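You operate a simulated robot arm through the tools that you are given. There is no shell and no other tool.

You are at the controls of a simulated two-armed robot. One attempt, no reset.

Task
Move the purple, blue and green bobbins from the bobbin rack to the notches that the braid card lists.
Fine: turn notch A to the back first.

The check looks at the end state, three seconds after you hand in, the way a careful person would. Anything else that was tipped, shoved, dropped, spilled or broken makes it a failure.

Robot
Two 6-joint arms with fingered hands on one trunk that stands fixed in place. Base frame: the origin is at the foot of the trunk, x ahead of it, y to its left, z up. Lengths are in mm, angles in degrees, forces in N, time in s.
The left shoulder is at [20, 157, 829], the right one opposite. With the tool pointing down near the work surface each hand reaches from about 320 to 840 mm from the base axis, measured 20 degrees to its own side. Payload 4.1 kg a hand.
Tool frame (each hand has its own): the origin (TCP) lies between the finger pads and is the grasp point; the fingertips stand 33 mm ahead of it; z points along the fingers, y is the line along which they close. The gripper opens to 112 mm. The gripper's body begins 39 mm behind the TCP. The gripper is a hand of 4 fingers: y runs from the thumb to the fingers, the wrist lies at [-16, -118, -200] in the tool frame.
Orientation is that of the tool frame in the base frame, as [roll, pitch, yaw] about the fixed x, y, z axes, in that order (R = Rz(yaw) Ry(pitch) Rx(roll)). With the fingers straight down and the wrist toward the robot, the tool's x, y and z point along [0, 1, 0], [1, 0, 0] and [0, 0, -1] of the base frame.

Tools
- The arms move only by the tool servo_tool. It takes "left_plan", "right_plan" or both (then of equal length, played together; a hand with none holds still); each is a list that holds one entry, the list of rows, each a list of 6 numbers: the shift along the base's x, y, z in mm, then the turn, a rotation vector about the base's x, y, z in degrees. In form: [[[tx, ty, tz, ax, ay, az], ...]]. A call has 1 to 20 rows; each row is the pose to reach, as a shift and turn from the pose commanded when the call began. Rows are played at 5 a second. More than 50 mm and 8.6 degrees between two rows, and nothing of the call is played. A pose out of reach is approached as far as the arm can. The call stops where the force on the tool passes 40 N (or 10 N more than at its start, if that is more) or the arm is blocked; 0.2 s more then pass. In this call time passes only in rows, and 0.2 s behind the last. It gives the time, the measured TCP pose, the force on the tool (base axes), the opening and the grip force at its end, in the units of the frame above (readings bear some noise), with the torque about the TCP (base axes, N m) and any sound that the robot's microphone picked up.
- Cameras (640 x 400 px; columns grow to the right, rows downward): "scene" is now at [58.6, -7.7, 1469.6]; the picture's right is [-0.07, -1.00, 0.00], its down [-0.51, 0.04, -0.86] and it looks along [0.85, -0.06, -0.52] (base axes); focal length 311 px, centre (320, 200). "left" rides on the left gripper at [-66, -89, -130] in its tool frame; the picture's right is [-0.79, -0.29, 0.54], its down [0.55, -0.71, 0.44] and it looks along [0.26, 0.64, 0.72] (tool axes); focal length 247 px, centre (320, 200). "right" rides on the right gripper at [66, -89, -130] in its tool frame; the picture's right is [-0.79, 0.29, -0.54], its down [-0.55, -0.71, 0.44] and it looks along [-0.26, 0.64, 0.72] (tool axes); focal length 247 px, centre (320, 200). There is no depth. A picture from a camera that has moved, and an enlarged one, comes with that camera's place and axes in the base frame and with its lens.
- get_image(camera): a new picture of that camera. The clock stands still meanwhile.
- curl_fingers(index, middle, ring, thumb_bend, thumb_turn, hand): sets how far each is bent, from 0 (flat) to 100 (curled in); at 30 the hand is open as for a grip, at 70 the pads meet at the TCP. One left out holds its place. A second passes; each finger stops where it meets its share of the squeeze, and holds until it gets a number again. It is the only way to open and close the hand. It gives what a move gives, with no picture; readings hold the bend of each and the force on the fingers (four entries, about 0 where the hand has none), thumb and palm. thumb_turn goes from beside the hand (0) to across from the fingers (100), as for a grip.
- head_to(pan, tilt): turns the head with the scene camera to pan (to the left, within 86 degrees either way) and tilt (down, from -29 to 69), counted from straight ahead of the robot. It gives what a move gives.
- zoom(camera, box): a new picture of the part [left, top, right, bottom] of that camera's present view, enlarged. The clock stands still meanwhile.
- job_done(): hands the job in; it is judged then, once.

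Places have to be worked out from the pictures, the camera data and where the tool is seen. Open the grippers and draw the arms clear of the work before you hand the job in, unless the task says otherwise.

The tools are called after "Call:" as name(argument=value, ...) on one line, values as JSON. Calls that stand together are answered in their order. servo_tool: Moves the arms, as the interface text tells. Its arguments: {"type":"object","properties":{"left_plan":{"type":"array"},"right_plan":{"type":"array"}},"required":[]} The other tools are called the same way: curl_fingers (index, middle, ring, thumb_bend, thumb_turn, hand) moves the fingers one by one; head_to (pan, tilt) turns the head that bears the scene camera; get_image (camera) takes a picture; zoom (camera, box) takes an enlarged picture of a part of a camera's view; job_done () hands the job in.

At the start:

```text
t: 0.0
left_tool_pos: [318.0, 49.1, 1315.5]
left_ee_rot: [180.0, -0.1, 81.4]
left_ft_force: [0.2, 0.1, 0.9]
left_wrist_torque: [0.03, 0.04, 0.01]
left_grip_width: 111.8
left_finger_force: 0.0
left_shape: jaw
left_bend: [30.0, 30.0, 30.0, 30.0, 98.0]
left_finger forces: [0.0, 0.1, 0.0, 0.0, 0.0, 0.0]
right_tool_pos: [335.3, -204.5, 1314.9]
right_ee_rot: [180.0, 0.0, 81.4]
right_ft_force: [-0.5, 0.0, 0.5]
right_wrist_torque: [-0.04, -0.01, 0.0]
right_grip_width: 111.3
right_finger_force: 0.0
right_shape: jaw
right_bend: [30.0, 30.0, 30.0, 30.0, 98.0]
right_finger forces: [0.1, 0.0, 0.0, 0.0, 0.0, 0.1]
head pan, tilt: [-4.3, 31.0]
```

scene: 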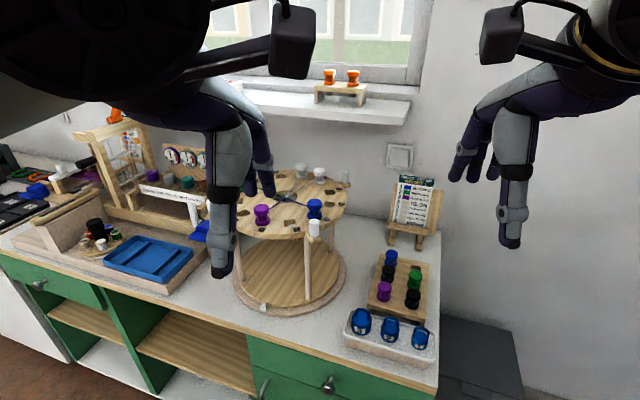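
right: 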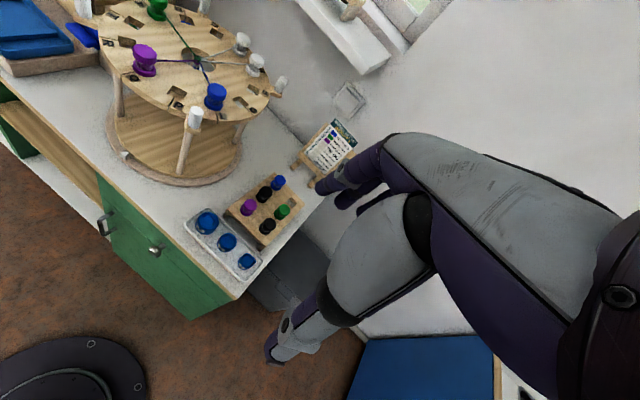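
left: 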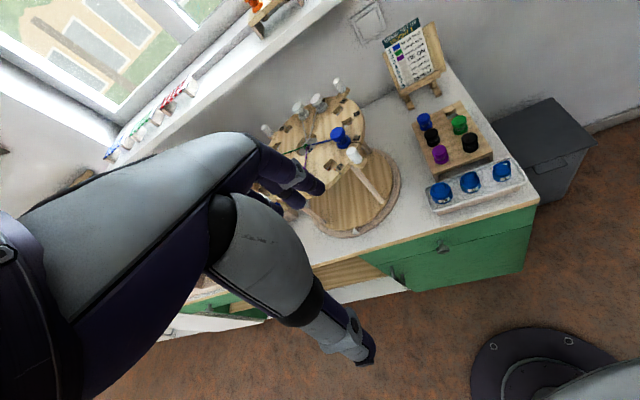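

I see a round braiding stand with bobbins, a rack of bobbins to the right, and a card on an easel. I'll zoom in on the card, the stand and the rack first.

Call:
zoom(camera="scene", box=[380, 165, 450, 255])

Call:
zoom(camera="scene", box=[220, 150, 370, 320])

Call:
zoom(camera="right", box=[280, 100, 380, 200])

Call:
zoom(camera="left", box=[370, 10, 450, 110])

Call:
zoom(camera="right", box=[90, 0, 300, 190])

Call:
zoom(camera="scene", box=[335, 235, 450, 365])

```text
4.44 times, centred on (415, 210) of scene
camera zoom: at [58.6, -7.7, 1469.6], right [-0.07, -1.0, 0.0], down [-0.51, 0.04, -0.86], along [0.85, -0.06, -0.52], focal length 1384 px, centre (-102, 156)
```

zoom: 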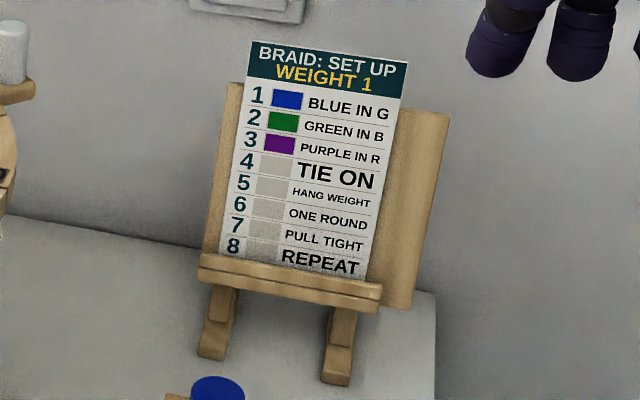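

```text
2.35 times, centred on (295, 235) of scene
camera zoom: at [58.6, -7.7, 1469.6], right [-0.07, -1.0, 0.0], down [-0.51, 0.04, -0.86], along [0.85, -0.06, -0.52], focal length 733 px, centre (379, 118)
```

zoom: 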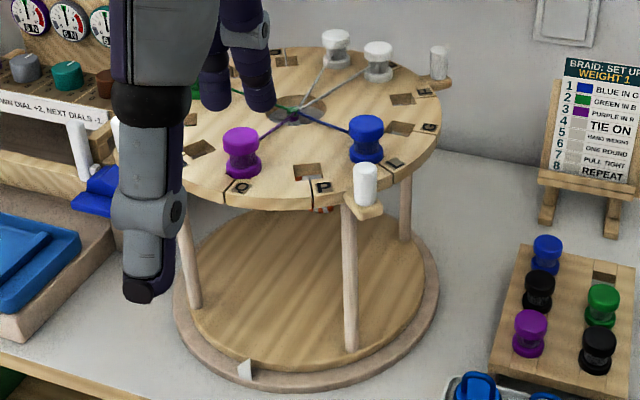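

```text
4.00 times, centred on (330, 150) of right
camera zoom: at [256.3, -127.5, 1444.1], right [0.17, -0.83, 0.54], down [-0.79, -0.44, -0.44], along [0.6, -0.35, -0.72], focal length 988 px, centre (280, 400)
```

zoom: 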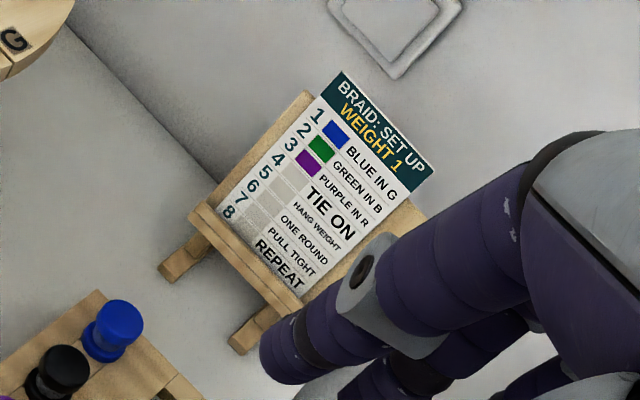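

```text
4.00 times, centred on (410, 60) of left
camera zoom: at [219.6, -3.3, 1444.9], right [-0.4, -0.74, -0.54], down [-0.62, 0.65, -0.44], along [0.67, 0.16, -0.72], focal length 988 px, centre (-40, 760)
```

zoom: 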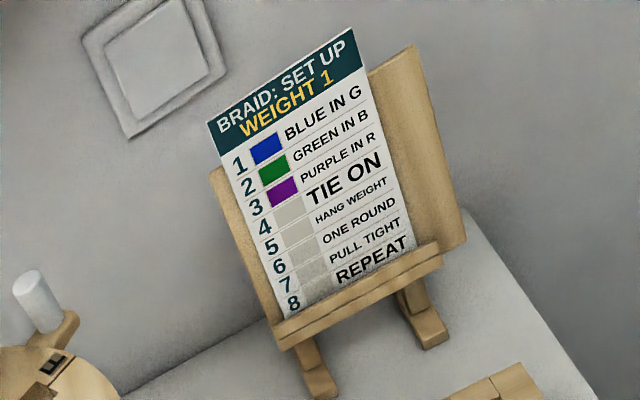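

```text
2.11 times, centred on (195, 95) of right
camera zoom: at [256.3, -127.5, 1444.1], right [0.17, -0.83, 0.54], down [-0.79, -0.44, -0.44], along [0.6, -0.35, -0.72], focal length 520 px, centre (583, 421)
```

zoom: 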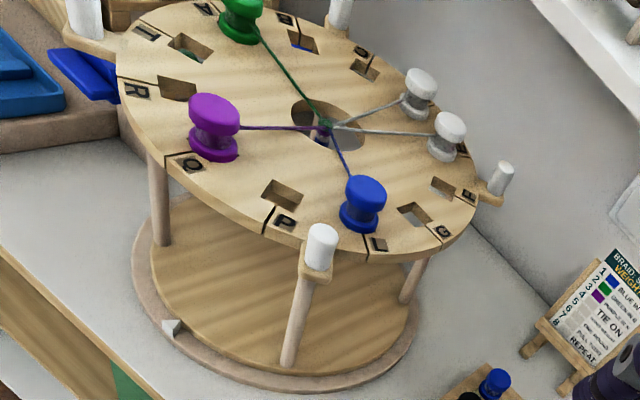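

```text
3.08 times, centred on (392, 300) of scene
camera zoom: at [58.6, -7.7, 1469.6], right [-0.07, -1.0, 0.0], down [-0.51, 0.04, -0.86], along [0.85, -0.06, -0.52], focal length 958 px, centre (97, -108)
```

zoom: 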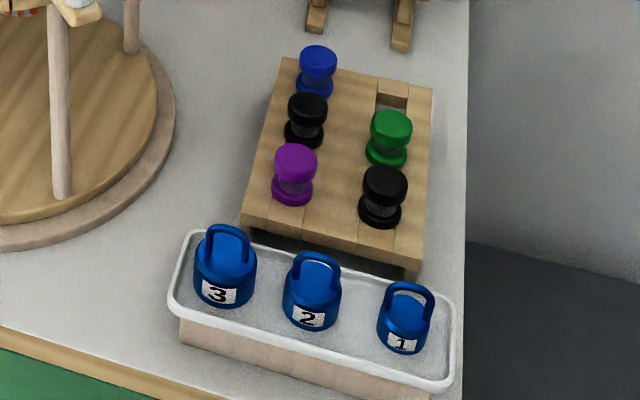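

The card reads: blue in G, green in B, purple in R. The left hand hides part of the disc, so I'll move it left and away, then look again.

Call:
servo_tool(left_plan=[[[-10, 40, 0, 0, 0, 0], [-20, 80, 0, 0, 0, 0], [-30, 120, 0, 0, 0, 0], [-40, 160, 0, 0, 0, 0], [-40, 200, 0, 0, 0, 0], [-40, 240, 0, 0, 0, 0]]])

Call:
get_image(camera="scene")

Call:
zoom(camera="scene", box=[220, 150, 370, 250])

Call:
zoom(camera="scene", box=[0, 90, 240, 300])

```text
t: 1.4
left_tool_pos: [277.0, 286.7, 1315.7]
left_ee_rot: [-180.0, 0.0, 81.4]
left_ft_force: [0.5, 0.1, -0.8]
left_wrist_torque: [0.01, -0.04, 0.02]
left_grip_width: 111.7
left_finger_force: 0.0
left_shape: jaw
left_bend: [30.0, 30.0, 30.0, 30.0, 98.0]
left_finger forces: [0.0, 0.0, 0.0, 0.1, 0.1, 0.0]
right_tool_pos: [334.1, -205.7, 1315.5]
right_ee_rot: [180.0, 0.1, 81.4]
right_ft_force: [-0.1, 0.2, -0.6]
right_wrist_torque: [0.05, 0.03, -0.03]
right_grip_width: 111.4
right_finger_force: 0.0
right_shape: jaw
right_bend: [30.0, 30.0, 30.0, 30.0, 98.0]
right_finger forces: [0.0, 0.0, 0.1, 0.0, 0.0, 0.0]
head pan, tilt: [-4.3, 31.0]
```

```text
taken
```

scene: 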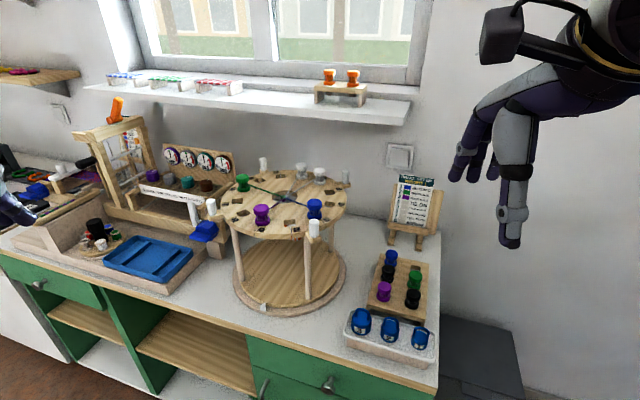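

```text
4.00 times, centred on (295, 200) of scene
camera zoom: at [58.7, -8.0, 1469.6], right [-0.08, -1.0, 0.0], down [-0.51, 0.04, -0.86], along [0.85, -0.06, -0.52], focal length 1246 px, centre (420, 200)
```

zoom: 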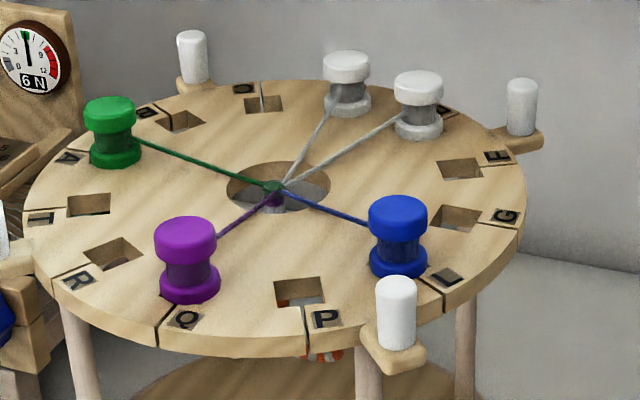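

```text
1.90 times, centred on (120, 195) of scene
camera zoom: at [58.7, -8.0, 1469.6], right [-0.08, -1.0, 0.0], down [-0.51, 0.04, -0.86], along [0.85, -0.06, -0.52], focal length 593 px, centre (701, 210)
```

zoom: 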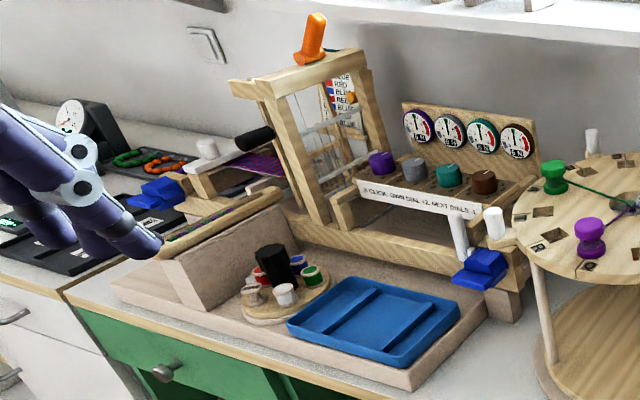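

The disc has 12 notches, and G, B and R look free. Green sits in A now, at the left. I'll bring the left hand's camera above the disc, keeping well above the bobbins, for a closer look.

Call:
servo_tool(left_plan=[[[30, -30, 0, 0, 0, 0], [60, -60, 0, 0, 0, 0], [90, -90, 0, 0, 0, 0], [120, -120, 0, 0, 0, 0], [150, -150, -10, 0, 0, 0], [180, -180, -20, 0, 0, 0], [210, -210, -30, 0, 0, 0], [230, -240, -40, 0, 0, 0]]])

Call:
get_image(camera="left")

Call:
get_image(camera="scene")

```text
t: 3.2
left_tool_pos: [508.4, 48.8, 1274.9]
left_ee_rot: [180.0, 0.1, 81.6]
left_ft_force: [0.2, 0.7, 1.1]
left_wrist_torque: [-0.04, -0.05, -0.02]
left_grip_width: 111.4
left_finger_force: 0.1
left_shape: jaw
left_bend: [30.0, 30.0, 30.0, 30.0, 98.0]
left_finger forces: [0.0, 0.0, 0.0, 0.0, 0.0, 0.1]
right_tool_pos: [335.0, -204.8, 1316.1]
right_ee_rot: [179.9, 0.0, 81.4]
right_ft_force: [-1.4, -0.3, -0.1]
right_wrist_torque: [-0.07, -0.01, -0.02]
right_grip_width: 111.6
right_finger_force: 0.0
right_shape: jaw
right_bend: [30.0, 30.0, 30.0, 30.0, 98.0]
right_finger forces: [0.0, 0.0, 0.0, 0.0, 0.1, 0.0]
head pan, tilt: [-4.3, 31.0]
```

```text
taken
camera left: at [409.7, -3.5, 1404.3], right [-0.4, -0.74, -0.54], down [-0.62, 0.65, -0.44], along [0.67, 0.16, -0.72], focal length 247 px, centre (320, 200)
```

left: 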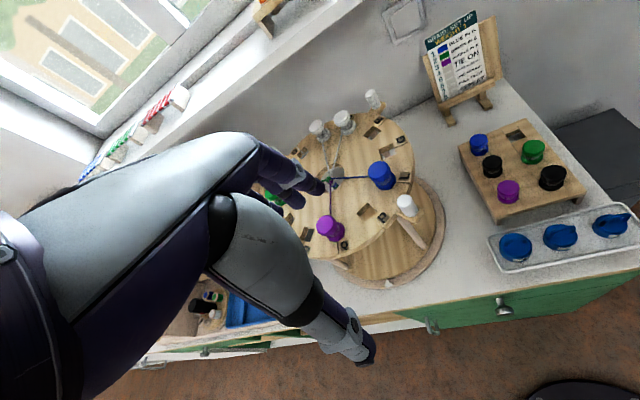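

```text
taken
```

scene: 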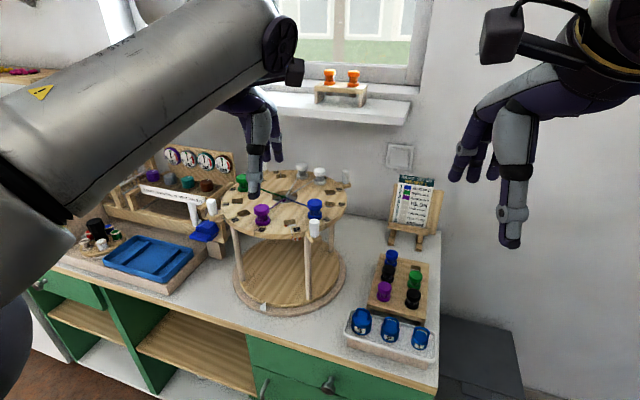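

The hand camera sees the disc. I'll zoom in for the labels and the rotation layout.

Call:
zoom(camera="left", box=[250, 70, 470, 300])

Call:
zoom(camera="left", box=[450, 110, 600, 220])

Call:
zoom(camera="left", box=[330, 80, 450, 170])

```text
1.74 times, centred on (360, 185) of left
camera zoom: at [409.7, -3.5, 1404.3], right [-0.4, -0.74, -0.54], down [-0.62, 0.65, -0.44], along [0.67, 0.16, -0.72], focal length 430 px, centre (250, 226)
```

zoom: 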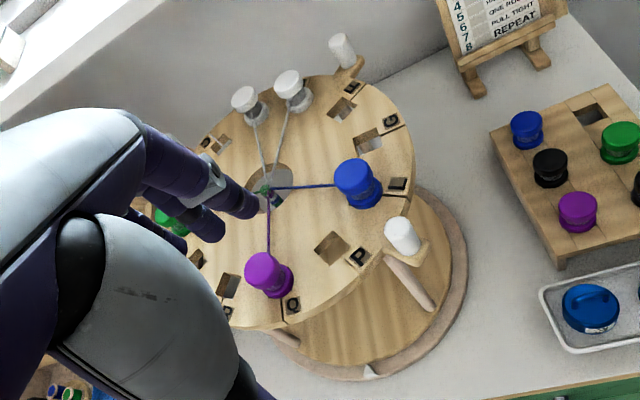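

```text
3.64 times, centred on (525, 165) of left
camera zoom: at [409.7, -3.5, 1404.3], right [-0.4, -0.74, -0.54], down [-0.62, 0.65, -0.44], along [0.67, 0.16, -0.72], focal length 898 px, centre (-426, 327)
```

zoom: 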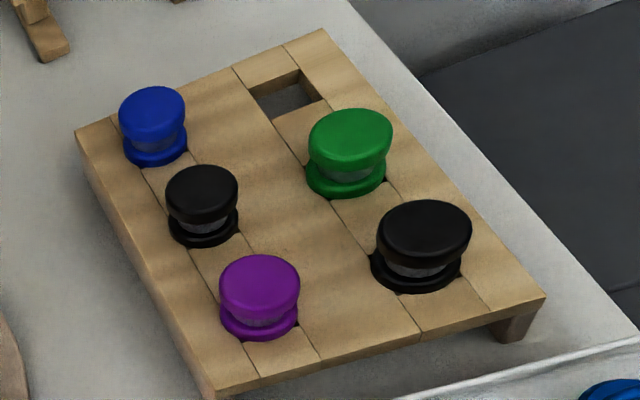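

```text
4.44 times, centred on (390, 125) of left
camera zoom: at [409.7, -3.5, 1404.3], right [-0.4, -0.74, -0.54], down [-0.62, 0.65, -0.44], along [0.67, 0.16, -0.72], focal length 1098 px, centre (9, 533)
```

zoom: 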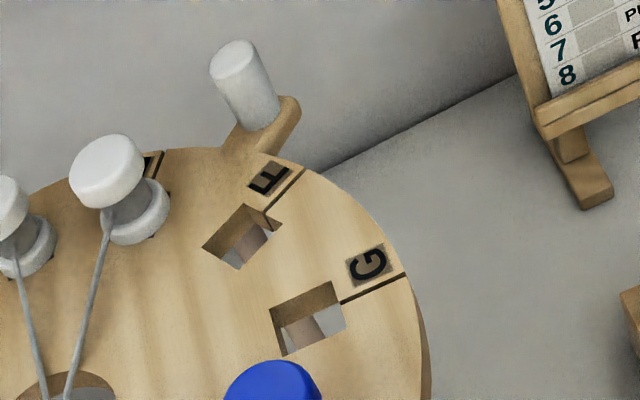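

The disc centre triangulates to about [774, 36, 1048], with A about 70° to the left of "back". I'll look at the white wedge on the base ring and at how the turntable is built.

Call:
zoom(camera="scene", box=[225, 215, 355, 325])

Call:
zoom(camera="left", box=[320, 190, 450, 300])

Call:
zoom(camera="right", box=[110, 90, 260, 200])

```text
3.64 times, centred on (290, 270) of scene
camera zoom: at [58.1, -7.2, 1469.6], right [-0.07, -1.0, 0.0], down [-0.51, 0.04, -0.86], along [0.85, -0.06, -0.52], focal length 1132 px, centre (429, -54)
```

zoom: 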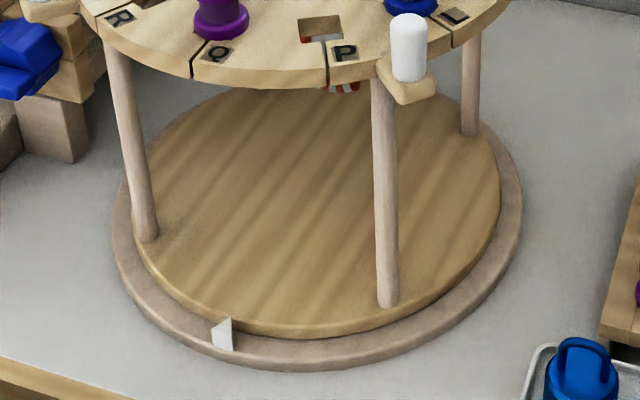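

```text
3.64 times, centred on (385, 245) of left
camera zoom: at [409.7, -3.5, 1404.3], right [-0.4, -0.74, -0.54], down [-0.62, 0.65, -0.44], along [0.67, 0.16, -0.72], focal length 898 px, centre (84, 36)
```

zoom: 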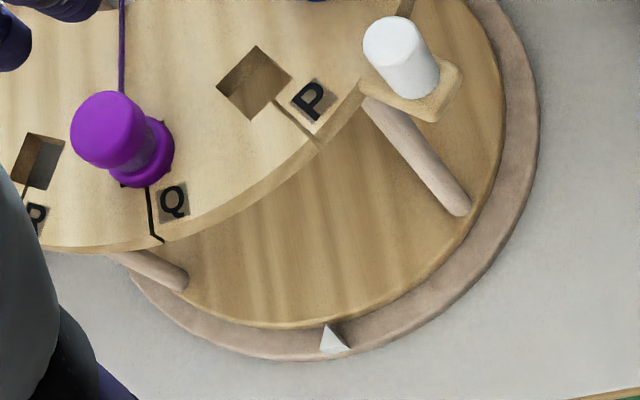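

```text
3.64 times, centred on (185, 145) of right
camera zoom: at [255.8, -127.0, 1444.3], right [0.16, -0.83, 0.54], down [-0.78, -0.44, -0.44], along [0.6, -0.35, -0.72], focal length 898 px, centre (811, 400)
```

zoom: 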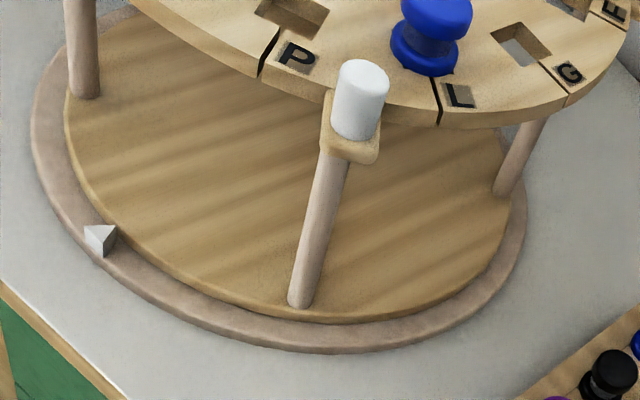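

The pointer is on the fixed ring, and the tabbed white pegs are handles on the rotating disc. Next I bring the right hand's camera nearer the rack for precise bobbin positions.

Call:
servo_tool(right_plan=[[[25, 0, -40, 0, 0, 0], [50, 0, -80, 0, 0, 0], [75, 0, -120, 0, 0, 0], [100, 0, -160, 0, 0, 0], [125, 0, -200, 0, 0, 0], [150, 0, -240, 0, 0, 0], [180, 0, -280, 0, 0, 0]]])

Call:
get_image(camera="right")

Call:
get_image(camera="scene")

```text
t: 4.8
left_tool_pos: [507.2, 47.7, 1274.0]
left_ee_rot: [180.0, 0.0, 81.4]
left_ft_force: [-0.2, 0.1, 0.1]
left_wrist_torque: [0.01, -0.06, 0.02]
left_grip_width: 111.9
left_finger_force: 0.0
left_shape: jaw
left_bend: [30.0, 30.0, 30.0, 30.0, 98.0]
left_finger forces: [0.1, 0.0, 0.1, 0.0, 0.1, 0.1]
right_tool_pos: [514.0, -205.7, 1034.4]
right_ee_rot: [180.0, 0.0, 81.4]
right_ft_force: [-0.6, -0.3, 1.2]
right_wrist_torque: [-0.01, -0.05, -0.01]
right_grip_width: 111.9
right_finger_force: 0.1
right_shape: jaw
right_bend: [30.0, 30.0, 30.0, 30.0, 98.0]
right_finger forces: [0.0, 0.0, 0.0, 0.0, 0.0, 0.1]
head pan, tilt: [-4.3, 31.0]
```

```text
taken
camera right: at [436.0, -128.4, 1163.3], right [0.17, -0.83, 0.54], down [-0.79, -0.44, -0.44], along [0.6, -0.35, -0.72], focal length 247 px, centre (320, 200)
```

right: 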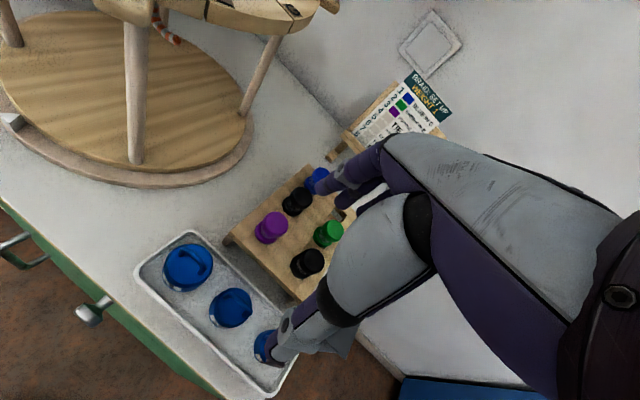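

```text
taken
```

scene: 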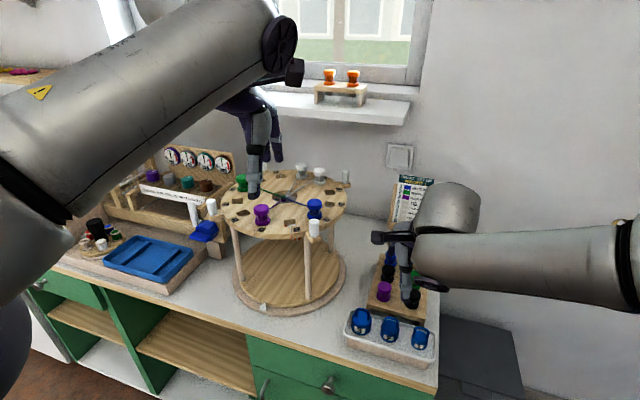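

Zooming on the rack from the right hand camera for accurate triangulation.

Call:
zoom(camera="right", box=[210, 150, 370, 310])

Call:
zoom(camera="left", box=[440, 110, 600, 230])

Call:
zoom(camera="right", box=[0, 0, 300, 190])

```text
2.50 times, centred on (290, 230) of right
camera zoom: at [436.0, -128.4, 1163.3], right [0.17, -0.83, 0.54], down [-0.79, -0.44, -0.44], along [0.6, -0.35, -0.72], focal length 617 px, centre (395, 125)
```

zoom: 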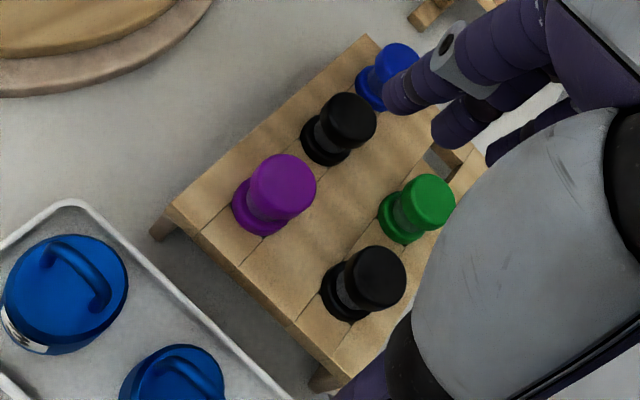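

```text
3.33 times, centred on (520, 170) of left
camera zoom: at [409.1, -4.0, 1404.2], right [-0.4, -0.74, -0.54], down [-0.62, 0.65, -0.44], along [0.67, 0.16, -0.72], focal length 823 px, centre (-347, 300)
```

zoom: 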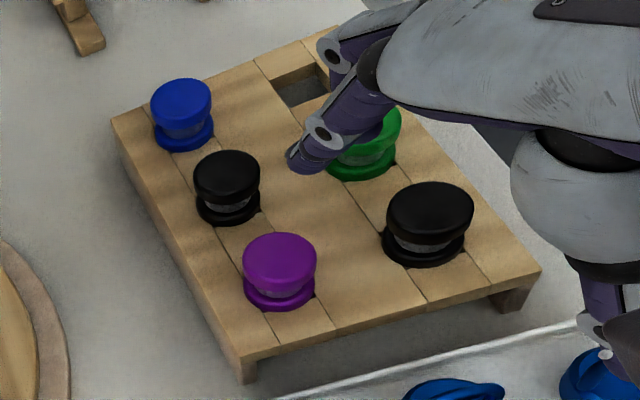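

```text
2.11 times, centred on (150, 95) of right
camera zoom: at [436.0, -128.4, 1163.3], right [0.17, -0.83, 0.54], down [-0.79, -0.44, -0.44], along [0.6, -0.35, -0.72], focal length 520 px, centre (678, 421)
```

zoom: 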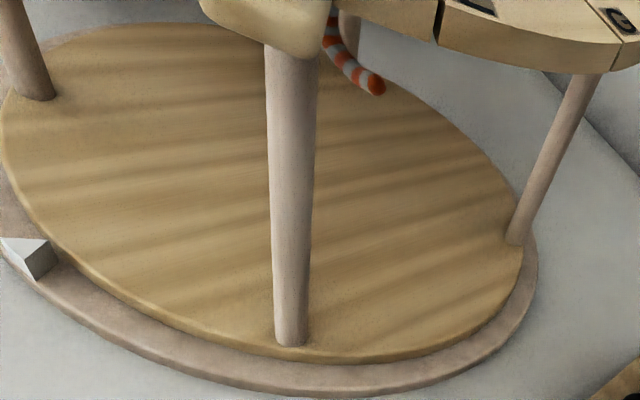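

Triangulation with the scene and right cameras: rack bobbin tops are at z≈860, purple [612,-213], blue [743,-267], green [648,-308]. The counter and stand are yawed about -23° to my frame, and the pointer marks the front, so "back" is the wall side at -23°. That means A needs a 90° clockwise turn. I'll retract the right hand to watch and bring the left hand above the front handle peg (≈[595,-35], top 1094), testing yaw range in free air.

Call:
servo_tool(left_plan=[[[10, -12, 0, 0, 0, -8], [20, -24, 0, 0, 0, -16], [30, -36, 0, 0, 0, -24], [40, -48, 0, 0, 0, -32], [50, -60, -5, 0, 0, -40], [60, -72, -10, 0, 0, -48], [70, -82, -20, 0, 0, -54], [78, -89, -30, 0, 0, -59.4]]], right_plan=[[[-20, 0, 40, 0, 0, 0], [-45, 0, 80, 0, 0, 0], [-70, 0, 120, 0, 0, 0], [-95, 0, 160, 0, 0, 0], [-120, 0, 200, 0, 0, 0], [-145, 0, 240, 0, 0, 0], [-165, 0, 270, 0, 0, 0], [-180, 0, 280, 0, 0, 0]]])

Call:
get_image(camera="right")

Call:
get_image(camera="scene")

Call:
get_image(camera="left")

```text
t: 6.6
left_tool_pos: [538.9, -18.2, 1213.6]
left_ee_rot: [180.0, 0.0, 25.1]
left_ft_force: [0.6, 0.5, 0.1]
left_wrist_torque: [-0.05, -0.03, 0.03]
left_grip_width: 112.2
left_finger_force: 0.0
left_shape: jaw
left_bend: [30.0, 30.0, 30.0, 30.0, 98.0]
left_finger forces: [0.0, 0.0, 0.0, 0.0, 0.1, 0.1]
left hand out of reach, approached as far as the arm can: row 4, 5, 6, 7, 8
right_tool_pos: [333.6, -207.2, 1314.9]
right_ee_rot: [179.9, 0.0, 81.4]
right_ft_force: [-0.4, -1.1, 0.4]
right_wrist_torque: [-0.02, -0.01, -0.03]
right_grip_width: 111.8
right_finger_force: 0.1
right_shape: jaw
right_bend: [30.0, 30.0, 30.0, 30.0, 98.0]
right_finger forces: [0.0, 0.0, 0.1, 0.0, 0.0, 0.1]
head pan, tilt: [-4.3, 31.0]
```

```text
taken
camera right: at [255.0, -128.1, 1444.1], right [0.17, -0.83, 0.54], down [-0.79, -0.44, -0.44], along [0.6, -0.35, -0.72], focal length 247 px, centre (320, 200)
```

right: 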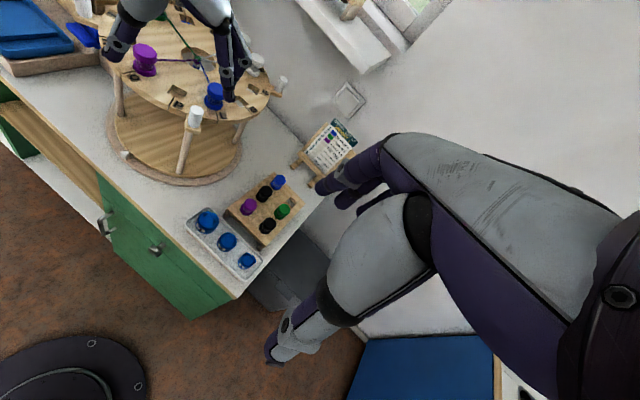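

```text
taken
```

scene: 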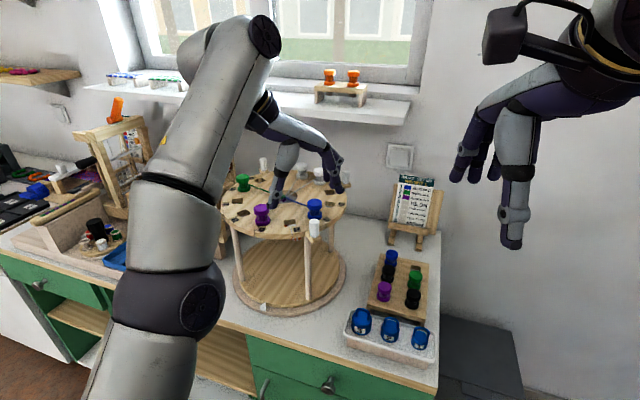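

```text
taken
camera left: at [442.3, 34.9, 1342.9], right [-0.84, -0.08, -0.54], down [0.2, 0.88, -0.44], along [0.51, -0.47, -0.72], focal length 247 px, centre (320, 200)
```

left: 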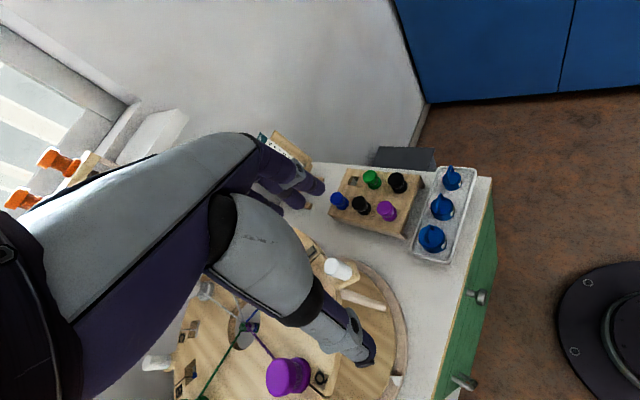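

The left hand is near its reach limit: the wrist can get about 750 mm from the shoulder. So pinching the peg from the robot side with yaw ≈110° is better. I'll pull back and rotate the hand that way.

Call:
servo_tool(left_plan=[[[-20, 0, -5, 0, 0, 8], [-40, 0, -10, 0, 0, 16], [-60, 0, -20, 0, 0, 24], [-80, 0, -30, 0, 0, 32], [-86, 0, -44, 0, 0, 40], [-86, 0, -44, 0, 0, 48], [-86, 0, -44, 0, 0, 56], [-86, 0, -44, 0, 0, 64], [-86, 0, -44, 0, 0, 72], [-86, 0, -44, 0, 0, 80], [-86, 0, -44, 0, 0, 88]]])

Call:
get_image(camera="left")

Call:
get_image(camera="scene")

```text
t: 9.0
left_tool_pos: [452.0, -20.0, 1167.1]
left_ee_rot: [180.0, 0.0, 113.4]
left_ft_force: [0.2, 0.8, -0.4]
left_wrist_torque: [-0.04, 0.02, -0.02]
left_grip_width: 111.7
left_finger_force: 0.1
left_shape: jaw
left_bend: [30.0, 30.0, 30.0, 30.0, 98.0]
left_finger forces: [0.1, 0.0, 0.0, 0.0, 0.1, 0.0]
left hand out of reach, approached as far as the arm can: row 1, 2
right_tool_pos: [333.7, -206.0, 1315.5]
right_ee_rot: [-180.0, 0.0, 81.4]
right_ft_force: [-0.1, -0.6, 0.9]
right_wrist_torque: [-0.02, -0.03, 0.01]
right_grip_width: 112.2
right_finger_force: 0.0
right_shape: jaw
right_bend: [30.0, 30.0, 30.0, 30.0, 98.0]
right_finger forces: [0.0, 0.0, 0.0, 0.0, 0.0, 0.0]
head pan, tilt: [-4.3, 31.0]
```

```text
taken
camera left: at [396.6, -116.1, 1298.2], right [0.05, -0.84, -0.54], down [-0.87, 0.23, -0.44], along [0.49, 0.49, -0.72], focal length 247 px, centre (320, 200)
```

left: 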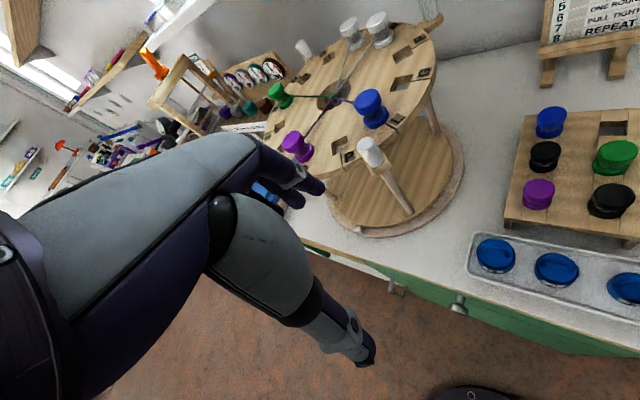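

```text
taken
```

scene: 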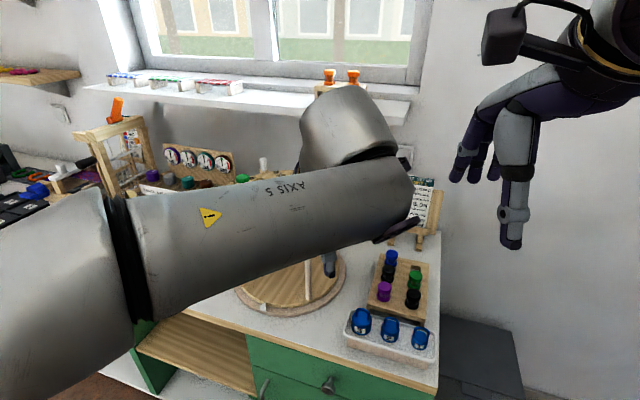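

Commands are clipped to the reached pose, so the pose bookkeeping holds. I'll zoom in on the peg from the left and right cameras.

Call:
zoom(camera="left", box=[250, 0, 450, 210])

Call:
zoom(camera="right", box=[90, 0, 300, 190])

```text
1.90 times, centred on (350, 105) of left
camera zoom: at [396.6, -116.1, 1298.2], right [0.05, -0.84, -0.54], down [-0.87, 0.23, -0.44], along [0.49, 0.49, -0.72], focal length 470 px, centre (263, 381)
```

zoom: 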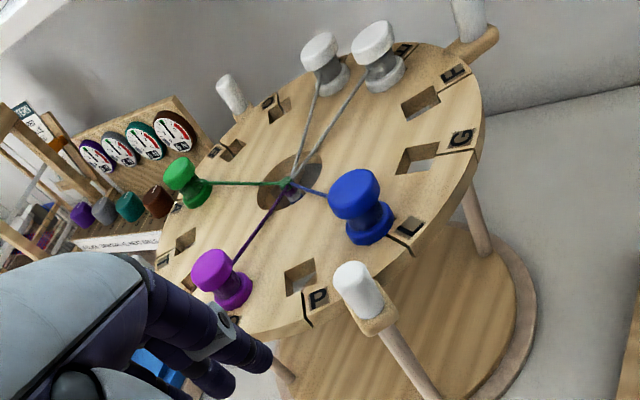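

```text
2.11 times, centred on (195, 95) of right
camera zoom: at [255.3, -128.1, 1443.7], right [0.16, -0.83, 0.54], down [-0.79, -0.44, -0.44], along [0.6, -0.35, -0.72], focal length 520 px, centre (583, 421)
```

zoom: 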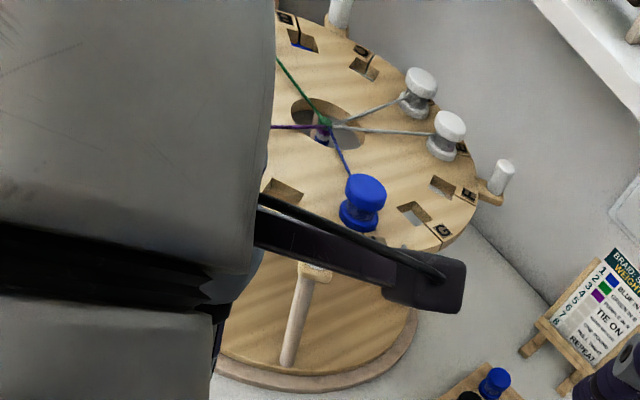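

Peg top is confirmed at about [593,-36,1094] and the disc centre at about [775,35]. I'll pre-close the left hand to about 60 mm so the fingers clear the blue bobbin.

Call:
curl_fingers(hand="left", index=48, middle=48, ring=48, thumb_bend=48, thumb_turn=98)

Call:
servo_tool(left_plan=[[[25, -4, -5, 0, 0, -4], [50, -8, -10, 0, 0, -8], [75, -12, -18, 0, 0, -13], [98, -16, -27, 0, 0, -13]]])

Call:
get_image(camera="left")

Call:
get_image(camera="right")

```text
t: 10.0
left_tool_pos: [453.2, -20.0, 1168.4]
left_ee_rot: [-179.9, -0.1, 113.3]
left_ft_force: [0.2, -0.6, -0.8]
left_wrist_torque: [0.01, 0.03, 0.02]
left_grip_width: 63.7
left_finger_force: 0.1
left_shape: fingers
left_bend: [48.0, 48.0, 48.0, 48.0, 98.0]
left_finger forces: [0.0, 0.0, 0.1, 0.0, 0.0, 0.0]
right_tool_pos: [334.1, -206.6, 1314.4]
right_ee_rot: [180.0, 0.0, 81.4]
right_ft_force: [0.0, -0.3, 0.1]
right_wrist_torque: [-0.01, -0.03, 0.04]
right_grip_width: 111.9
right_finger_force: 0.1
right_shape: jaw
right_bend: [30.0, 30.0, 30.0, 30.0, 98.0]
right_finger forces: [0.0, 0.0, 0.0, 0.1, 0.1, 0.0]
head pan, tilt: [-4.3, 31.0]
```

```text
t: 11.0
left_tool_pos: [550.2, -37.3, 1140.8]
left_ee_rot: [180.0, 0.0, 100.2]
left_ft_force: [-0.2, -0.6, -0.5]
left_wrist_torque: [0.0, -0.02, 0.03]
left_grip_width: 63.5
left_finger_force: 0.2
left_shape: fingers
left_bend: [48.0, 48.0, 48.0, 48.0, 98.0]
left_finger forces: [0.0, 0.0, 0.0, 0.0, 0.1, 0.0]
right_tool_pos: [334.1, -205.7, 1314.7]
right_ee_rot: [179.9, -0.1, 81.5]
right_ft_force: [-0.7, -0.1, 0.1]
right_wrist_torque: [-0.02, -0.02, -0.04]
right_grip_width: 111.9
right_finger_force: 0.0
right_shape: jaw
right_bend: [30.0, 30.0, 30.0, 30.0, 98.0]
right_finger forces: [0.0, 0.1, 0.1, 0.0, 0.0, 0.0]
head pan, tilt: [-4.3, 31.0]
```

```text
taken
camera left: at [473.5, -118.0, 1271.7], right [-0.14, -0.83, -0.54], down [-0.8, 0.42, -0.44], along [0.59, 0.37, -0.72], focal length 247 px, centre (320, 200)
```

left: 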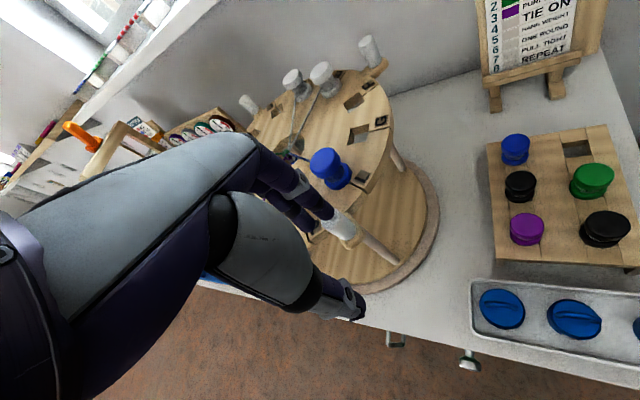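

```text
taken
camera right: at [255.1, -128.1, 1443.8], right [0.16, -0.83, 0.54], down [-0.78, -0.44, -0.44], along [0.6, -0.35, -0.72], focal length 247 px, centre (320, 200)
```

right: 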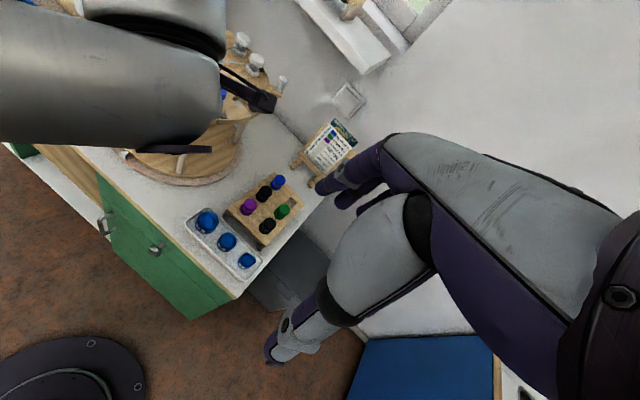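

I'll advance to directly above the peg, with fingertips just above its top, and check from the hand camera.

Call:
servo_tool(left_plan=[[[22, 1, -3, 0, 0, 0], [43, 1, -5, 0, 0, 0]]])

Call:
zoom(camera="left", box=[200, 90, 440, 330])

Call:
get_image(camera="scene")

```text
t: 11.6
left_tool_pos: [592.9, -36.3, 1136.8]
left_ee_rot: [-180.0, 0.0, 100.3]
left_ft_force: [1.0, -0.8, 0.1]
left_wrist_torque: [-0.01, -0.02, 0.0]
left_grip_width: 63.6
left_finger_force: 0.1
left_shape: fingers
left_bend: [48.0, 48.0, 48.0, 48.0, 98.0]
left_finger forces: [0.0, 0.0, 0.0, 0.0, 0.0, 0.0]
right_tool_pos: [333.1, -206.2, 1314.5]
right_ee_rot: [-179.9, 0.0, 81.3]
right_ft_force: [-1.7, 0.7, 0.6]
right_wrist_torque: [-0.01, -0.03, 0.0]
right_grip_width: 111.5
right_finger_force: 0.0
right_shape: jaw
right_bend: [30.0, 30.0, 30.0, 30.0, 98.0]
right_finger forces: [0.1, 0.0, 0.0, 0.1, 0.0, 0.1]
head pan, tilt: [-4.3, 31.0]
```

```text
1.67 times, centred on (320, 210) of left
camera zoom: at [517.0, -116.2, 1266.3], right [-0.14, -0.83, -0.54], down [-0.8, 0.42, -0.44], along [0.59, 0.37, -0.72], focal length 412 px, centre (320, 183)
```

zoom: 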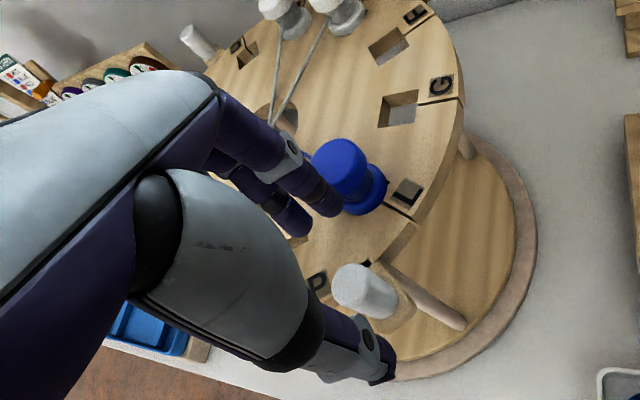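

```text
taken
```

scene: 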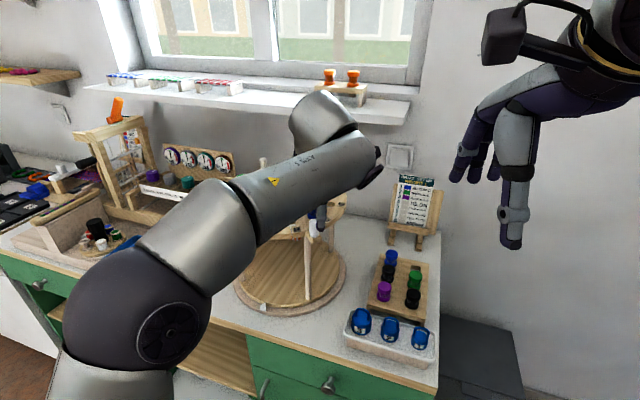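

The peg sits between thumb and fingers, about 3 mm to the right of the tool. I'll descend around it with a small correction, then close gently.

Call:
servo_tool(left_plan=[[[0, -2, -12, 0, 0, 0], [0, -2, -24, 0, 0, 0], [0, -2, -36, 0, 0, 0], [0, -2, -45, 0, 0, 0]]])

Call:
zoom(camera="left", box=[200, 90, 440, 330])

```text
t: 12.6
left_tool_pos: [593.1, -36.7, 1096.2]
left_ee_rot: [179.4, 0.3, 100.1]
left_ft_force: [1.0, 1.6, 22.1]
left_wrist_torque: [0.51, -0.89, 0.04]
left_grip_width: 63.6
left_finger_force: 11.0
left_shape: fingers
left_bend: [48.0, 46.0, 48.0, 48.0, 98.0]
left_finger forces: [0.5, 22.1, 0.0, 0.0, 0.0, 0.0]
right_tool_pos: [333.5, -205.6, 1314.4]
right_ee_rot: [180.0, 0.0, 81.4]
right_ft_force: [-0.2, 0.2, 0.4]
right_wrist_torque: [-0.01, 0.01, 0.0]
right_grip_width: 111.8
right_finger_force: 0.1
right_shape: jaw
right_bend: [30.0, 30.0, 30.0, 30.0, 98.0]
right_finger forces: [0.0, 0.1, 0.0, 0.0, 0.0, 0.0]
head pan, tilt: [-4.3, 31.0]
```

```text
1.67 times, centred on (320, 210) of left
camera zoom: at [516.4, -117.5, 1225.4], right [-0.13, -0.83, -0.54], down [-0.79, 0.42, -0.45], along [0.59, 0.37, -0.72], focal length 412 px, centre (320, 183)
```

zoom: 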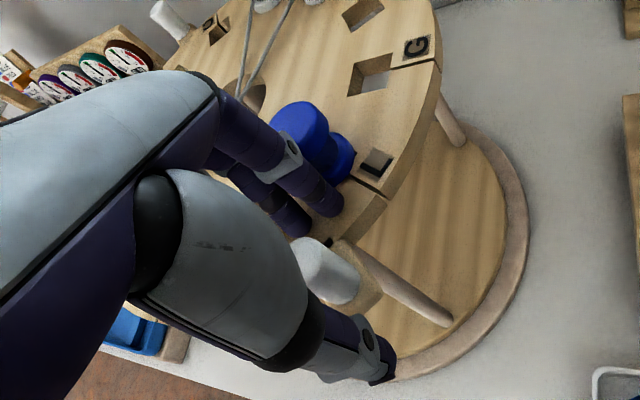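

The middle finger touched the disc rim (22 N up). I'll lift 9 mm and then close gently on the peg.

Call:
servo_tool(left_plan=[[[0, 0, 9, 0, 0, 0]]])

Call:
curl_fingers(hand="left", index=58, middle=58, ring=58, thumb_bend=58)

Call:
zoom(camera="left", box=[200, 90, 440, 330])

```text
t: 13.0
left_tool_pos: [592.3, -38.5, 1097.7]
left_ee_rot: [-179.7, -0.1, 100.4]
left_ft_force: [-0.4, 1.0, 2.5]
left_wrist_torque: [0.08, -0.15, -0.02]
left_grip_width: 63.6
left_finger_force: 1.6
left_shape: fingers
left_bend: [48.0, 47.0, 48.0, 48.0, 98.0]
left_finger forces: [0.1, 3.1, 0.0, 0.0, 0.1, 0.1]
right_tool_pos: [334.5, -206.3, 1314.7]
right_ee_rot: [-179.9, 0.0, 81.4]
right_ft_force: [-0.2, 0.5, 0.2]
right_wrist_torque: [0.02, -0.02, -0.03]
right_grip_width: 111.7
right_finger_force: 0.0
right_shape: jaw
right_bend: [30.0, 30.0, 30.0, 30.0, 98.0]
right_finger forces: [0.0, 0.0, 0.1, 0.1, 0.0, 0.0]
head pan, tilt: [-4.3, 31.0]
```

```text
t: 14.0
left_tool_pos: [592.4, -38.5, 1100.5]
left_ee_rot: [-179.9, 0.1, 100.2]
left_ft_force: [-0.1, -0.1, 0.0]
left_wrist_torque: [0.01, 0.0, -0.02]
left_grip_width: 38.3
left_finger_force: 0.0
left_shape: fingers
left_bend: [57.0, 57.0, 57.0, 57.0, 99.0]
left_finger forces: [0.1, 0.0, 0.0, 0.0, 0.0, 0.0]
right_tool_pos: [334.0, -205.7, 1314.6]
right_ee_rot: [179.9, 0.0, 81.4]
right_ft_force: [0.6, -0.5, 0.7]
right_wrist_torque: [-0.01, 0.0, -0.01]
right_grip_width: 112.0
right_finger_force: 0.0
right_shape: jaw
right_bend: [30.0, 30.0, 30.0, 30.0, 98.0]
right_finger forces: [0.0, 0.0, 0.1, 0.1, 0.0, 0.1]
head pan, tilt: [-4.3, 31.0]
```

```text
1.67 times, centred on (320, 210) of left
camera zoom: at [517.0, -118.5, 1230.1], right [-0.14, -0.83, -0.54], down [-0.8, 0.42, -0.44], along [0.59, 0.37, -0.72], focal length 412 px, centre (320, 183)
```

zoom: 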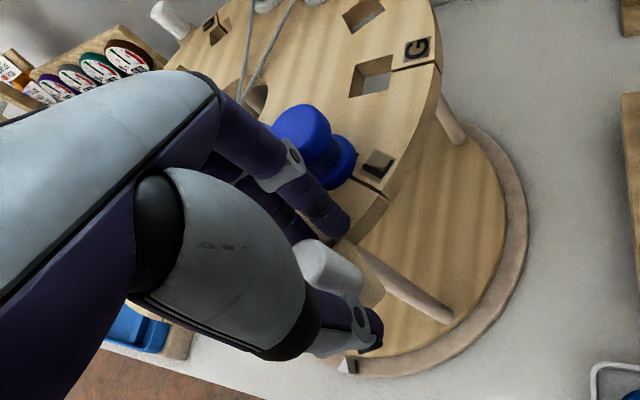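

The gap is now 38 mm around the peg. I'll close further to pinch it.

Call:
curl_fingers(hand="left", index=66, middle=66, ring=66, thumb_bend=66)

Call:
zoom(camera="left", box=[200, 90, 440, 330])

```text
t: 15.0
left_tool_pos: [594.1, -38.3, 1100.2]
left_ee_rot: [-180.0, 0.0, 100.3]
left_ft_force: [0.1, 0.1, -0.1]
left_wrist_torque: [0.03, -0.04, -0.03]
left_grip_width: 16.6
left_finger_force: 1.4
left_shape: fingers
left_bend: [65.0, 65.0, 66.0, 65.0, 100.0]
left_finger forces: [0.8, 1.1, 0.1, 0.0, 1.2, 0.0]
right_tool_pos: [333.1, -205.9, 1314.2]
right_ee_rot: [-179.9, 0.0, 81.4]
right_ft_force: [0.1, 0.2, -0.3]
right_wrist_torque: [-0.01, -0.01, 0.01]
right_grip_width: 111.8
right_finger_force: 0.0
right_shape: jaw
right_bend: [30.0, 30.0, 30.0, 30.0, 98.0]
right_finger forces: [0.0, 0.0, 0.0, 0.0, 0.1, 0.0]
head pan, tilt: [-4.3, 31.0]
```

```text
1.67 times, centred on (320, 210) of left
camera zoom: at [517.0, -118.5, 1230.1], right [-0.14, -0.83, -0.54], down [-0.8, 0.42, -0.44], along [0.59, 0.37, -0.72], focal length 412 px, centre (320, 183)
```

zoom: 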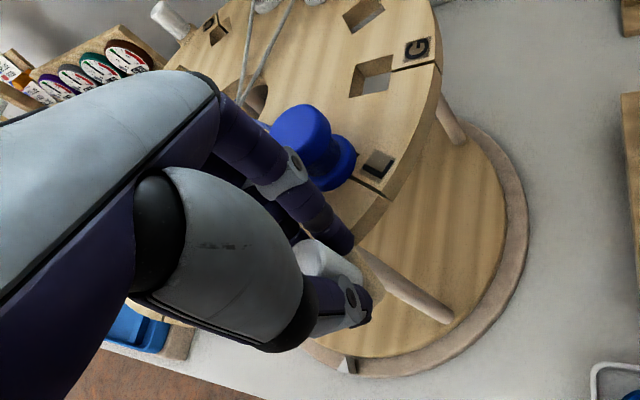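

Index, middle and thumb are in light contact with the peg. I'll squeeze a bit more for a firm pinch.

Call:
curl_fingers(hand="left", index=72, middle=72, ring=70, thumb_bend=72)

```text
t: 16.0
left_tool_pos: [592.3, -37.5, 1099.1]
left_ee_rot: [180.0, 0.0, 100.3]
left_ft_force: [4.5, 2.1, -3.2]
left_wrist_torque: [0.04, -0.09, -0.02]
left_grip_width: 13.3
left_finger_force: 9.3
left_shape: fingers
left_bend: [65.0, 66.0, 70.0, 66.0, 100.0]
left_finger forces: [5.4, 7.1, 0.0, 0.1, 6.8, 0.0]
right_tool_pos: [333.4, -205.0, 1315.0]
right_ee_rot: [-180.0, 0.0, 81.4]
right_ft_force: [0.1, -0.3, 0.1]
right_wrist_torque: [0.03, 0.0, -0.01]
right_grip_width: 111.7
right_finger_force: 0.0
right_shape: jaw
right_bend: [30.0, 30.0, 30.0, 30.0, 98.0]
right_finger forces: [0.0, 0.1, 0.0, 0.1, 0.0, 0.0]
head pan, tilt: [-4.3, 31.0]
```

The pinch is firm, about 9 N. I'll turn the disc 10° clockwise along the arc about [775,35] and check the forces.

Call:
servo_tool(left_plan=[[[-3, 8, 0, 0, 0, 0], [-5.7, 16.2, 0, 0, 0, 0], [-8, 24.5, 0, 0, 0, 0], [-10, 32.8, 0, 0, 0, 0]]])

Call:
get_image(camera="left")

```text
t: 17.0
left_tool_pos: [582.4, -3.5, 1099.6]
left_ee_rot: [-179.9, 0.1, 100.4]
left_ft_force: [4.1, -0.4, -4.8]
left_wrist_torque: [0.0, -0.12, -0.13]
left_grip_width: 13.1
left_finger_force: 9.6
left_shape: fingers
left_bend: [71.0, 66.0, 70.0, 66.0, 100.0]
left_finger forces: [5.2, 7.2, 0.0, 0.0, 6.5, 0.0]
right_tool_pos: [334.2, -206.7, 1315.1]
right_ee_rot: [179.9, 0.0, 81.5]
right_ft_force: [-0.3, -0.1, -1.1]
right_wrist_torque: [0.02, -0.02, 0.0]
right_grip_width: 111.8
right_finger_force: 0.2
right_shape: jaw
right_bend: [30.0, 30.0, 30.0, 30.0, 98.0]
right_finger forces: [0.0, 0.0, 0.0, 0.0, 0.0, 0.0]
head pan, tilt: [-4.3, 31.0]
```

```text
taken
camera left: at [507.6, -84.6, 1230.1], right [-0.14, -0.83, -0.54], down [-0.8, 0.42, -0.43], along [0.59, 0.37, -0.72], focal length 247 px, centre (320, 200)
```

left: 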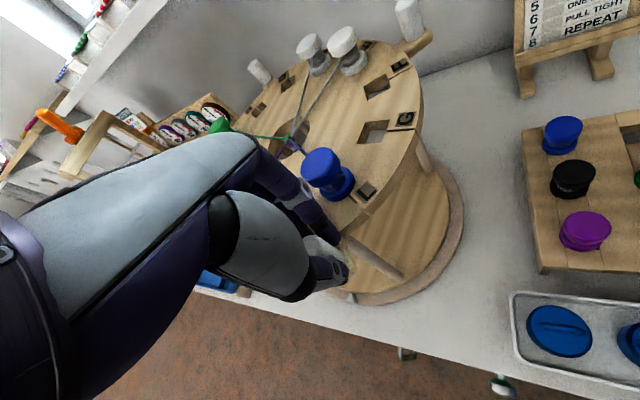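

Readings and the picture fit a disc turn of roughly 10°, with low forces. I'll check the grip closely before continuing.

Call:
zoom(camera="left", box=[250, 130, 450, 300])

```text
2.35 times, centred on (350, 215) of left
camera zoom: at [507.6, -84.6, 1230.1], right [-0.14, -0.83, -0.54], down [-0.8, 0.42, -0.43], along [0.59, 0.37, -0.72], focal length 581 px, centre (249, 165)
```

zoom: 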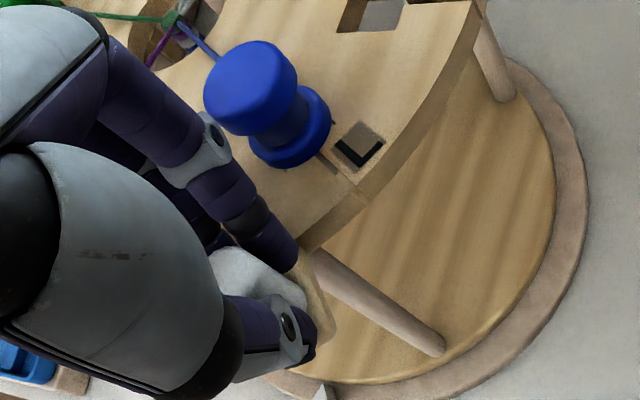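

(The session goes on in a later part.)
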